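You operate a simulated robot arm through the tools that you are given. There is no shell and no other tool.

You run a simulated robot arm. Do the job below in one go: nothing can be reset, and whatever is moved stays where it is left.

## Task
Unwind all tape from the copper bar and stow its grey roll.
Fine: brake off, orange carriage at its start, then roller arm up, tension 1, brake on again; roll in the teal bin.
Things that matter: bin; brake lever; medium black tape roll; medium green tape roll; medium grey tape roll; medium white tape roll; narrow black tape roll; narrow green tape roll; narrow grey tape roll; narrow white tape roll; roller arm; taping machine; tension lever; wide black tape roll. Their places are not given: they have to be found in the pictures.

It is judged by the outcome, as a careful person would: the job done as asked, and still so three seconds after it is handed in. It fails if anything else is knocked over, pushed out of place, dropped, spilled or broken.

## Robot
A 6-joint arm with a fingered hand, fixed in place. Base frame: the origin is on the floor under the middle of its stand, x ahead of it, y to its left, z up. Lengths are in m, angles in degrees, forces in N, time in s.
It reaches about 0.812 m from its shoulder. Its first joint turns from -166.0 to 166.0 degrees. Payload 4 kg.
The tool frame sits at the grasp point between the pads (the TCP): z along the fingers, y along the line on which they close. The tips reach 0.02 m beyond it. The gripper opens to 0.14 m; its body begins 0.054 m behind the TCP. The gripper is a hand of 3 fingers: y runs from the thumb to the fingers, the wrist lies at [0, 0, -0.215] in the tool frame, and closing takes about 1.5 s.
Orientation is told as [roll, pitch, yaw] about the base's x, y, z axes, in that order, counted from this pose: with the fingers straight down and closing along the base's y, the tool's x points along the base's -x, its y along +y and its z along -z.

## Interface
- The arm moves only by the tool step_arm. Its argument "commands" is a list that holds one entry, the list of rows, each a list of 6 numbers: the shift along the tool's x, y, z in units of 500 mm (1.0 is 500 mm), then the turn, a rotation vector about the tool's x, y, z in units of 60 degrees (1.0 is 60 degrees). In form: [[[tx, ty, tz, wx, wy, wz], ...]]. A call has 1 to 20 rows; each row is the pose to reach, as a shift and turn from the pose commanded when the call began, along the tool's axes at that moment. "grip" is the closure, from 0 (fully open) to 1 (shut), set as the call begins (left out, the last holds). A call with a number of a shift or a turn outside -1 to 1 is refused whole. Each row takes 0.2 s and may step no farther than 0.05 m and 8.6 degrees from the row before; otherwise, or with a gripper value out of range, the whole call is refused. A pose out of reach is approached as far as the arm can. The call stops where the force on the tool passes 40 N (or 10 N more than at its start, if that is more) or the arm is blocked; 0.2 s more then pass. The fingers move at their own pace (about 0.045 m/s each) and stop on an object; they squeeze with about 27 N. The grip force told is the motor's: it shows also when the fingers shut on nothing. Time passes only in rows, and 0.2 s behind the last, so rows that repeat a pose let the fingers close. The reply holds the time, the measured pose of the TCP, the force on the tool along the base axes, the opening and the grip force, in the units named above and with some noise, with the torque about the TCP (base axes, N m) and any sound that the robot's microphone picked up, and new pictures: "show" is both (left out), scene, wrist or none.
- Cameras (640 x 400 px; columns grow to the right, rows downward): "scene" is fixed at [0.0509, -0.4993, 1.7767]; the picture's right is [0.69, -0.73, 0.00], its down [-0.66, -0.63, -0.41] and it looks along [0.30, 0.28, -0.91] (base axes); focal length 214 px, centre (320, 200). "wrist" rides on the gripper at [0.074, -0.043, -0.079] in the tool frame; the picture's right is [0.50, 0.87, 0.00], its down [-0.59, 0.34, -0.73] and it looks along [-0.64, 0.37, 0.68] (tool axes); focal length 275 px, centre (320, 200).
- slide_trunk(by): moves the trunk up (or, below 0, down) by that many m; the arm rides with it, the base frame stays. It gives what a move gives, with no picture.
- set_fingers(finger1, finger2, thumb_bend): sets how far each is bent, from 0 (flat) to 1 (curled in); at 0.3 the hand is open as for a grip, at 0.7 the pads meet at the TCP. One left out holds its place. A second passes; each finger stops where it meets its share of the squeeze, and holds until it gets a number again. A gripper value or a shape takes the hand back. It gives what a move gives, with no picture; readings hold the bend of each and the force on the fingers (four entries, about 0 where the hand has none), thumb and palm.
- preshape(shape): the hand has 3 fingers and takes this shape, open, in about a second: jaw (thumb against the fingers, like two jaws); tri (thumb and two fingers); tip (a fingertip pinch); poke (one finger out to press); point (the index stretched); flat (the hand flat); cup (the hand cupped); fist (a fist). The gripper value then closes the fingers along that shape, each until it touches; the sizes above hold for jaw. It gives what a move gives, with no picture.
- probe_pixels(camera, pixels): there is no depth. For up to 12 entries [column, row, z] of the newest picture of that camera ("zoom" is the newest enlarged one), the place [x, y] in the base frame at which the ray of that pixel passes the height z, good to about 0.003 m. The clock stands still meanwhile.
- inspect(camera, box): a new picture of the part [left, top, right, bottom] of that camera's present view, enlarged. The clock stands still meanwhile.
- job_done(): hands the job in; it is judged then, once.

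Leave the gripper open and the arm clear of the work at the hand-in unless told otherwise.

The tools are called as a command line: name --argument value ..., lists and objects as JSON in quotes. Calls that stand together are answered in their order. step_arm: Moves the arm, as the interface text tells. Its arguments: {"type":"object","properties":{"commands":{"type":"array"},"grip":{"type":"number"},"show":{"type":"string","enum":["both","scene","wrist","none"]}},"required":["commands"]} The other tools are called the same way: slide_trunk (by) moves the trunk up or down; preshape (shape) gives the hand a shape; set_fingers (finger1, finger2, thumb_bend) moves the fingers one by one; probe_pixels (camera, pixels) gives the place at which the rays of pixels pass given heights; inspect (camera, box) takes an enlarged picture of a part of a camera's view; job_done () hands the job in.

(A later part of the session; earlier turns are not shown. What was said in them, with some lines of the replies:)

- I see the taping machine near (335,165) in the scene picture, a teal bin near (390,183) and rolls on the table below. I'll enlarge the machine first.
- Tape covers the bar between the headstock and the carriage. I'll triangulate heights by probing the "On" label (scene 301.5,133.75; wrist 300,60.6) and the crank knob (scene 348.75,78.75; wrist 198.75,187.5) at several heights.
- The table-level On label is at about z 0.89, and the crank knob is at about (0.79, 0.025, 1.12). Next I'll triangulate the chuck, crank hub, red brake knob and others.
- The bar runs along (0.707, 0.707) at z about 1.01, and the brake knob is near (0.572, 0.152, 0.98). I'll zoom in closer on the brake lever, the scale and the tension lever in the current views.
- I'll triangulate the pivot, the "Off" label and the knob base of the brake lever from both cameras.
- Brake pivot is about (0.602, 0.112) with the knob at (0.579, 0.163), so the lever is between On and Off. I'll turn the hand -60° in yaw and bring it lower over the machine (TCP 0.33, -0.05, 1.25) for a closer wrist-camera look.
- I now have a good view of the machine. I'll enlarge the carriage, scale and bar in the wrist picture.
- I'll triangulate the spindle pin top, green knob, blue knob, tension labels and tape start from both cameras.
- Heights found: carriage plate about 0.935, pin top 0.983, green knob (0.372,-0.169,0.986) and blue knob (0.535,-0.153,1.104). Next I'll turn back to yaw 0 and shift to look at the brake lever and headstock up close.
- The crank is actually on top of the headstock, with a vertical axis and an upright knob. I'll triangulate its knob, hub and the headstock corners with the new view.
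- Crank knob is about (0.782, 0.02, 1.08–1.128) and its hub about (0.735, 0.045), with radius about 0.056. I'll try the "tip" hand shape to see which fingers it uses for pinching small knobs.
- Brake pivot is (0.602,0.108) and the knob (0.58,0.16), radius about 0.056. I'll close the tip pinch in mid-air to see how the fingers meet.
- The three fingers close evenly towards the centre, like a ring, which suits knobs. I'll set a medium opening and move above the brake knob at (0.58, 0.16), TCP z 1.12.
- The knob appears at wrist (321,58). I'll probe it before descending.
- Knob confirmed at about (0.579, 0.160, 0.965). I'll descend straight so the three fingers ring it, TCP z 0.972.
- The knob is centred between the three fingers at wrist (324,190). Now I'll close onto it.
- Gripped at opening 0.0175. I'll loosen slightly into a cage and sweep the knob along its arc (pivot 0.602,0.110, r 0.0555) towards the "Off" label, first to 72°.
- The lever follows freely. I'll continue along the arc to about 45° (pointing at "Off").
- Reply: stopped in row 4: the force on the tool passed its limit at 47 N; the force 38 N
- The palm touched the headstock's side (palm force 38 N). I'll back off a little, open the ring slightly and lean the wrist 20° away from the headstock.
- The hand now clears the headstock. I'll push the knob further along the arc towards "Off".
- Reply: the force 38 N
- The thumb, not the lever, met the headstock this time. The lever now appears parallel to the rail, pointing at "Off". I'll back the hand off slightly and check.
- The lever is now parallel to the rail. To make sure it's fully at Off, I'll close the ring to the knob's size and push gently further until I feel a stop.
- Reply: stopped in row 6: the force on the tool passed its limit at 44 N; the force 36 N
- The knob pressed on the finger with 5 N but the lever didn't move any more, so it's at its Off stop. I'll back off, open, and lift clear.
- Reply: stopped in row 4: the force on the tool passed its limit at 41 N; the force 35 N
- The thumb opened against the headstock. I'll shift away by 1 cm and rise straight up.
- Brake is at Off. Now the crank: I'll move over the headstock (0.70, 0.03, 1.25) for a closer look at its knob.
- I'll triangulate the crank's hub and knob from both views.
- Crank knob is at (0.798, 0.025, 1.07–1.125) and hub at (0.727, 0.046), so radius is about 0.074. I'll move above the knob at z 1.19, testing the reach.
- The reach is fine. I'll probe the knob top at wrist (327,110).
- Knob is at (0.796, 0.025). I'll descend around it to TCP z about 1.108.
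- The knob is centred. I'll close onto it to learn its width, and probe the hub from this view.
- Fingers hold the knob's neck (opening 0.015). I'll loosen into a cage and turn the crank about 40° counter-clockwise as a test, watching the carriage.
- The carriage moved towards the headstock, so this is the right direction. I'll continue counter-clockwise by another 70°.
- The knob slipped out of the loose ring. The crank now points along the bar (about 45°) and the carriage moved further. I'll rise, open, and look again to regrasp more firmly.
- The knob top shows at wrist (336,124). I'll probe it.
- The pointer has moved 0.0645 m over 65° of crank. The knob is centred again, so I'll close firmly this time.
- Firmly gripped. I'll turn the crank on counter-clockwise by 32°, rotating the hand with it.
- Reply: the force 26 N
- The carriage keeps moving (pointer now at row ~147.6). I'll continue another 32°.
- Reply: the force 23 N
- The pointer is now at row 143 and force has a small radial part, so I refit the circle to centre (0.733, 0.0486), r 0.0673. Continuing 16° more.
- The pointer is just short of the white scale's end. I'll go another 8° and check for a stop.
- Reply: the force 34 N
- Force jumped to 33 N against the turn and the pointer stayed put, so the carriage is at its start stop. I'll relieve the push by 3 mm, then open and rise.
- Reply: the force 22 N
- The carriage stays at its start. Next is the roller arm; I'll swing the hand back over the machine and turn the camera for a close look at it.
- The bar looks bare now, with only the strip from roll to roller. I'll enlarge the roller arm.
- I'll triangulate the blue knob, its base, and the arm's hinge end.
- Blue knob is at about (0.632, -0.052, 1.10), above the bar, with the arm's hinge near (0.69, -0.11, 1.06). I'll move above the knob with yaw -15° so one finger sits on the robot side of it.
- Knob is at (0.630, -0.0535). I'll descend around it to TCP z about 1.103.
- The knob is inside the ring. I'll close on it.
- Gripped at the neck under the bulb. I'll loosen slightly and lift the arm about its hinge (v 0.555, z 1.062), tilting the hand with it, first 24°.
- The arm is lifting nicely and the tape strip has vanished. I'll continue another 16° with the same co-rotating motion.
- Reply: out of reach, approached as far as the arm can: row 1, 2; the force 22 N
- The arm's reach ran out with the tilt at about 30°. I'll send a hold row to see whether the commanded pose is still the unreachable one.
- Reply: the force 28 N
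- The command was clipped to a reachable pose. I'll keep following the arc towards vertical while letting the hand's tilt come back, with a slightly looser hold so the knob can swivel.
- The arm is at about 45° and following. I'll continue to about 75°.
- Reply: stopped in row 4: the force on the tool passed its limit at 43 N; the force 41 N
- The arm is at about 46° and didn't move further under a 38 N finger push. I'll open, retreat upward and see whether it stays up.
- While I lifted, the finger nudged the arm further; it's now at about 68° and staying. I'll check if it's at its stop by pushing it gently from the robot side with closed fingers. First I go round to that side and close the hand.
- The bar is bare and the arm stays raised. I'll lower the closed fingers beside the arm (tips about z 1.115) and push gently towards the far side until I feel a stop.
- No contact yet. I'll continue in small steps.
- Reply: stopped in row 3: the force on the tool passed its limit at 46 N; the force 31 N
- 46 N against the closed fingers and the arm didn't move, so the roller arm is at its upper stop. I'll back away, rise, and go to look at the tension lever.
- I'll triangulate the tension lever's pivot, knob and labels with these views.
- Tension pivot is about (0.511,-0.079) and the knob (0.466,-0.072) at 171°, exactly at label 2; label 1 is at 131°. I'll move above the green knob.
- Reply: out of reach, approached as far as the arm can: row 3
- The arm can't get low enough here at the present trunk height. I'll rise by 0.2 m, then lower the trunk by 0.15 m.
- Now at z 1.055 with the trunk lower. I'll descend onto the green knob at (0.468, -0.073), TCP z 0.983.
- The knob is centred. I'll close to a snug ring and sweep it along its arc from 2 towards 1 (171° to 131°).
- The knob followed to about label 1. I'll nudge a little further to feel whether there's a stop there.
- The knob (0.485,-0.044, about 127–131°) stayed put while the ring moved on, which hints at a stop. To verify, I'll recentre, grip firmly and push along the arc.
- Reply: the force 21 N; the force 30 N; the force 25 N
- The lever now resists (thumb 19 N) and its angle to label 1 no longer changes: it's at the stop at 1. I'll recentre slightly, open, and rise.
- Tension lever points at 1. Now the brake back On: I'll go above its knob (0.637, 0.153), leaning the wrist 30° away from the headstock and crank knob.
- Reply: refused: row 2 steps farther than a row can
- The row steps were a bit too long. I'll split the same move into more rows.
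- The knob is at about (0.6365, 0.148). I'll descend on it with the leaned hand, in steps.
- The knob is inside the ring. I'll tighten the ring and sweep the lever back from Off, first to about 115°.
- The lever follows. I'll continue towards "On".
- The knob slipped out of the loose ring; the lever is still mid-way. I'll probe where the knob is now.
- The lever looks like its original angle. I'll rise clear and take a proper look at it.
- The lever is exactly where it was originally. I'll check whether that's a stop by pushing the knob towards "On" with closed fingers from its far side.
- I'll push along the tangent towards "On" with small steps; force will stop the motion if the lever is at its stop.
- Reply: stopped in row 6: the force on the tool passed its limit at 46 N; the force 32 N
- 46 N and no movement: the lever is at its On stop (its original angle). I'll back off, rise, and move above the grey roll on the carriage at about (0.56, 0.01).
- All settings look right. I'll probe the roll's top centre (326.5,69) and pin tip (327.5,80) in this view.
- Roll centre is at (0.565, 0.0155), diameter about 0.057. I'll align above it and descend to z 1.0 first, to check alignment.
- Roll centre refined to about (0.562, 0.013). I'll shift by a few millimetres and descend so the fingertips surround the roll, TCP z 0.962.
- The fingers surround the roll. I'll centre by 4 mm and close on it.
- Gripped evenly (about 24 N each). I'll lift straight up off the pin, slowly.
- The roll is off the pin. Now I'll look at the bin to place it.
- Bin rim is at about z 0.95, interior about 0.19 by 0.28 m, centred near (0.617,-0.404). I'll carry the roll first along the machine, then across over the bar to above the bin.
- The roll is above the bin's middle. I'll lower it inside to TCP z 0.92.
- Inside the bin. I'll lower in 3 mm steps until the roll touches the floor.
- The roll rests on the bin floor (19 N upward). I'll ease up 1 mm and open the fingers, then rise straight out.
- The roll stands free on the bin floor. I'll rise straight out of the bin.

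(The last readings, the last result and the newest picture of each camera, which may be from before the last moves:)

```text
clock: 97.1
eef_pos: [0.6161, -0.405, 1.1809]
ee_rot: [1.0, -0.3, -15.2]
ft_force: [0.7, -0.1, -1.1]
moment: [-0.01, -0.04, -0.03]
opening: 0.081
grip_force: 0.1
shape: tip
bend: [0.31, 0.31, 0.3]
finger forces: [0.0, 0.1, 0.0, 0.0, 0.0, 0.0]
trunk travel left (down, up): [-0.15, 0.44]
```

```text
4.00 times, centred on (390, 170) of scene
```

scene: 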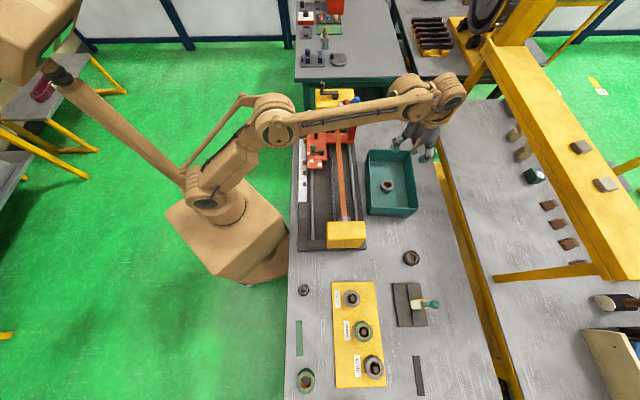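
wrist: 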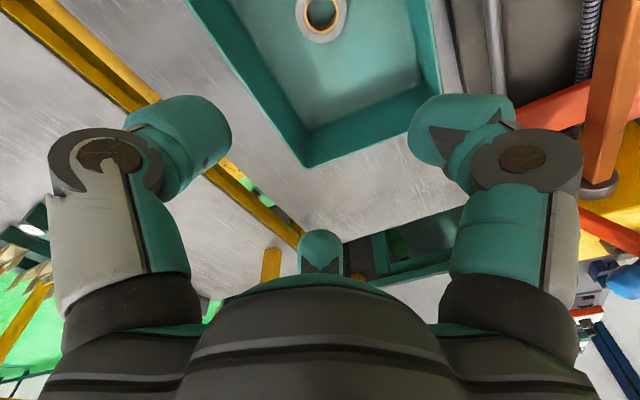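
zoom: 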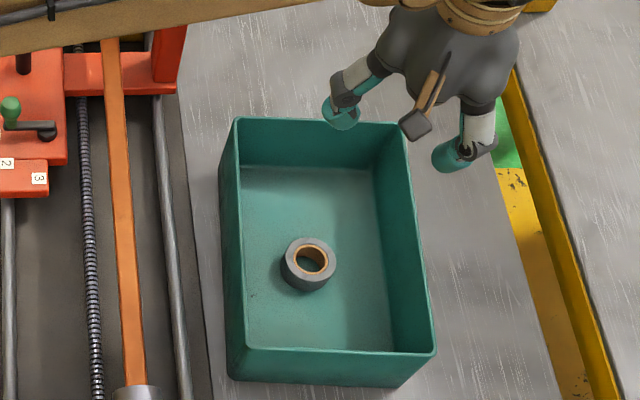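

The grey roll lies in the teal bin. I'll move the arm back clear of the machine and then check everything.

step_arm --commands '[[[0.0575, 0.0477, -0.03, 0, 0, 0], [0.115, 0.0955, -0.06, 0, 0, 0], [0.1725, 0.1432, -0.09, 0, 0, 0], [0.23, 0.191, -0.12, 0, 0, 0], [0.2875, 0.2387, -0.15, 0, 0, 0], [0.345, 0.2864, -0.18, 0, 0, 0], [0.4025, 0.3342, -0.18, 0, 0, 0], [0.46, 0.3819, -0.18, 0, 0, 0], [0.5175, 0.4297, -0.18, 0, 0, 0], [0.575, 0.4774, -0.18, 0, 0, 0]]]' --grip 0.3

step_arm --commands '[[[0.04, 0.06, -0.03, 0, 0, 0], [0.08, 0.12, -0.06, 0, 0, 0], [0.1, 0.19, -0.09, 0, 0, 0], [0.11, 0.26, -0.12, 0, 0, 0], [0.12, 0.33, -0.15, 0, 0, 0]]]' --grip 0.0

inspect --camera "scene" --box '[290, 80, 370, 180]'

inspect --camera "scene" --box '[285, 235, 505, 400]'

inspect --camera "wrist" --box '[100, 0, 540, 275]'

```text
clock: 99.3
eef_pos: [0.399, -0.0986, 1.2703]
ee_rot: [1.0, -0.4, -15.2]
ft_force: [0.2, 0.1, 0.2]
moment: [0.04, -0.03, 0.01]
opening: 0.0973
grip_force: 0.1
shape: tip
bend: [0.27, 0.27, 0.25]
finger forces: [0.1, 0.1, 0.0, 0.0, 0.0, 0.0]
trunk travel left (down, up): [-0.15, 0.44]
```

scene: 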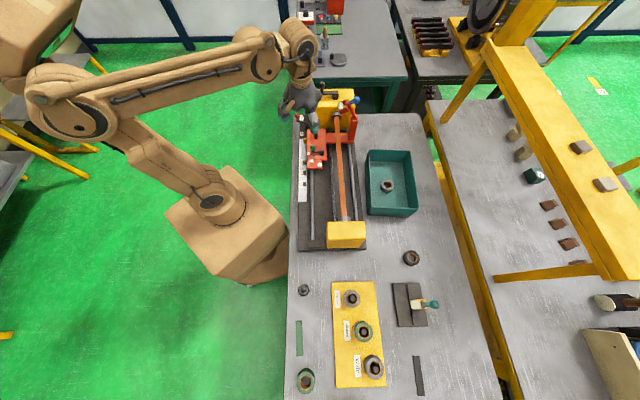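
wrist: 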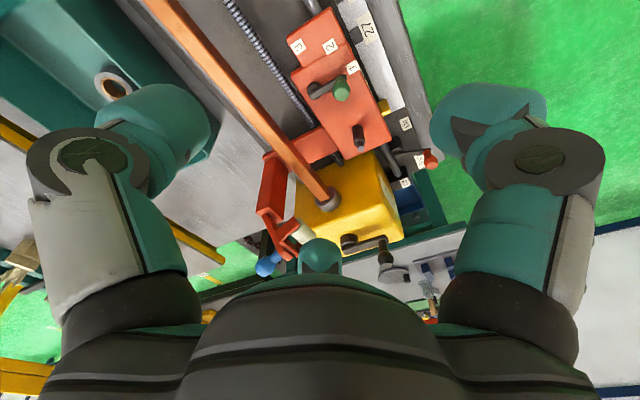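

```text
clock: 100.5
eef_pos: [0.3898, 0.0748, 1.3453]
ee_rot: [0.9, -0.3, -15.2]
ft_force: [0.3, -0.7, -0.2]
moment: [-0.02, 0.0, -0.02]
opening: 0.1399
grip_force: 0.1
shape: tip
bend: [0.3, 0.3, 0.3]
finger forces: [0.0, 0.1, 0.1, 0.0, 0.0, 0.0]
trunk travel left (down, up): [-0.15, 0.44]
```

scene: 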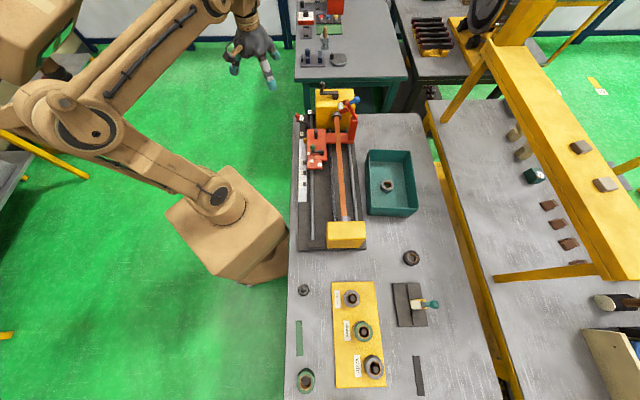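
wrist: 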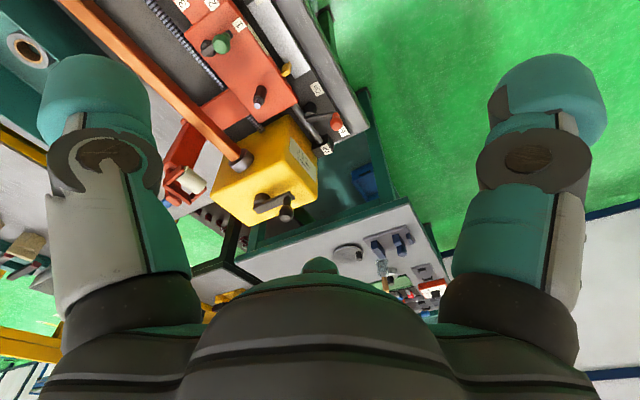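

```text
4.00 times, centred on (330, 130) of scene
```

zoom: 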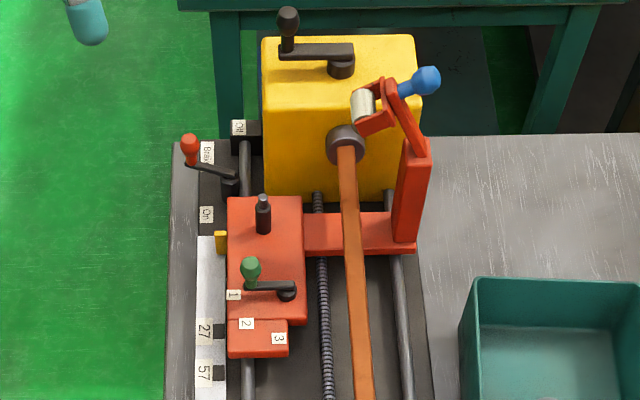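

```text
2.42 times, centred on (395, 318) of scene
```

zoom: 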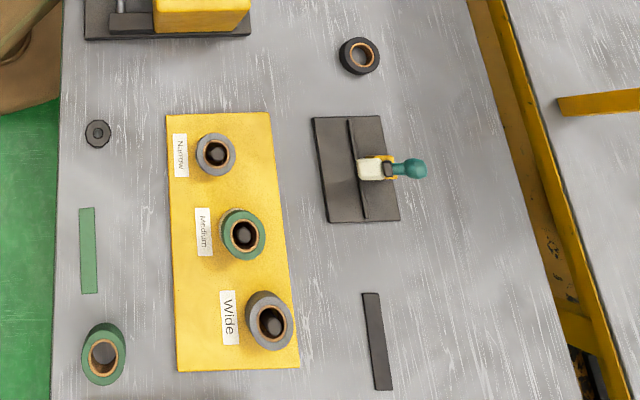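

```text
1.45 times, centred on (320, 138) of wrist
```

zoom: 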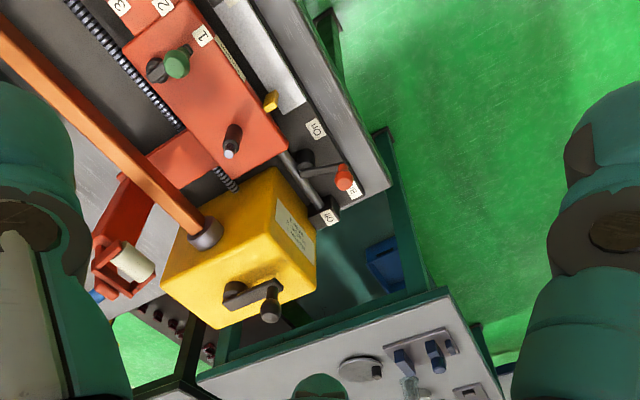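

Everything else looks untouched. I'll compare the carriage pointer against the earlier picture with the same box.

inspect --camera "scene" --box '[295, 85, 375, 165]'

inspect --camera "scene" --box '[295, 125, 335, 165]'

```text
5.00 times, centred on (335, 125) of scene
```

zoom: 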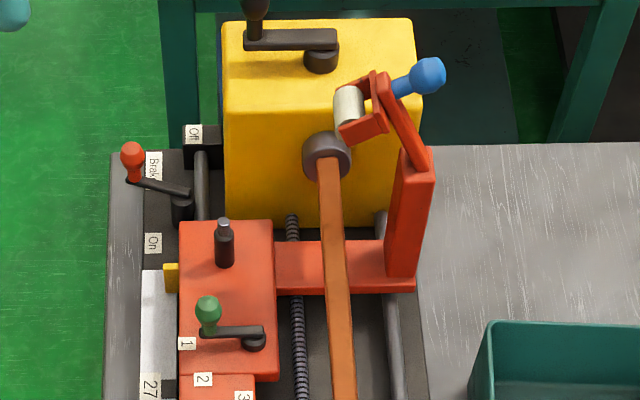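

```text
10.00 times, centred on (315, 145) of scene
```

zoom: 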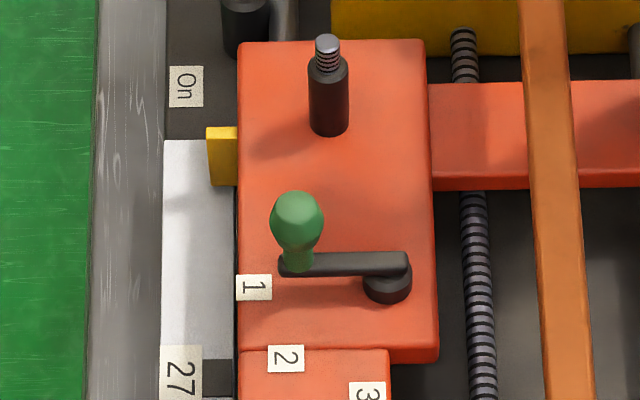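

All is as asked: the bar is bare, and the carriage pointer is at the start of its scale, unchanged since the crank stop. The roller arm is up, tension is at 1, and the brake lever is against its On stop. The grey roll is in the teal bin, the other rolls are untouched, and the hand is open and clear. Handing in.

job_done

```text
The job is handed in.
```

I unwound the tape from the copper bar, put the machine's grey roll in the teal bin and handed the job in. No verdict has come back yet.

| Item | State at hand-in |
|---|---|
| Tape | The bar is bare, and the last strip to the roll is gone. |
| Carriage | At its start. I cranked it until it stopped, and the pointer has not moved since. |
| Roller arm | Up, against its upper stop. |
| Tension lever | At 1, against its stop. |
| Brake lever | Back in its original position. I took that as On because a hard push towards the "On" label did not move it. |
| Grey roll | On the floor of the teal bin. |

- **Brake position:** the lever does not point straight at the "On" label. It stops about halfway between that label and the "Off" label, where it was at the start.
- **Contacts:** the hand touched the side of the yellow headstock a few times while I worked the brake. Nothing was pushed out of place, and the other rolls looked untouched in the last pictures.
- **Arm:** the hand is open and clear of the work. The trunk is 0.15 m lower than at the start.
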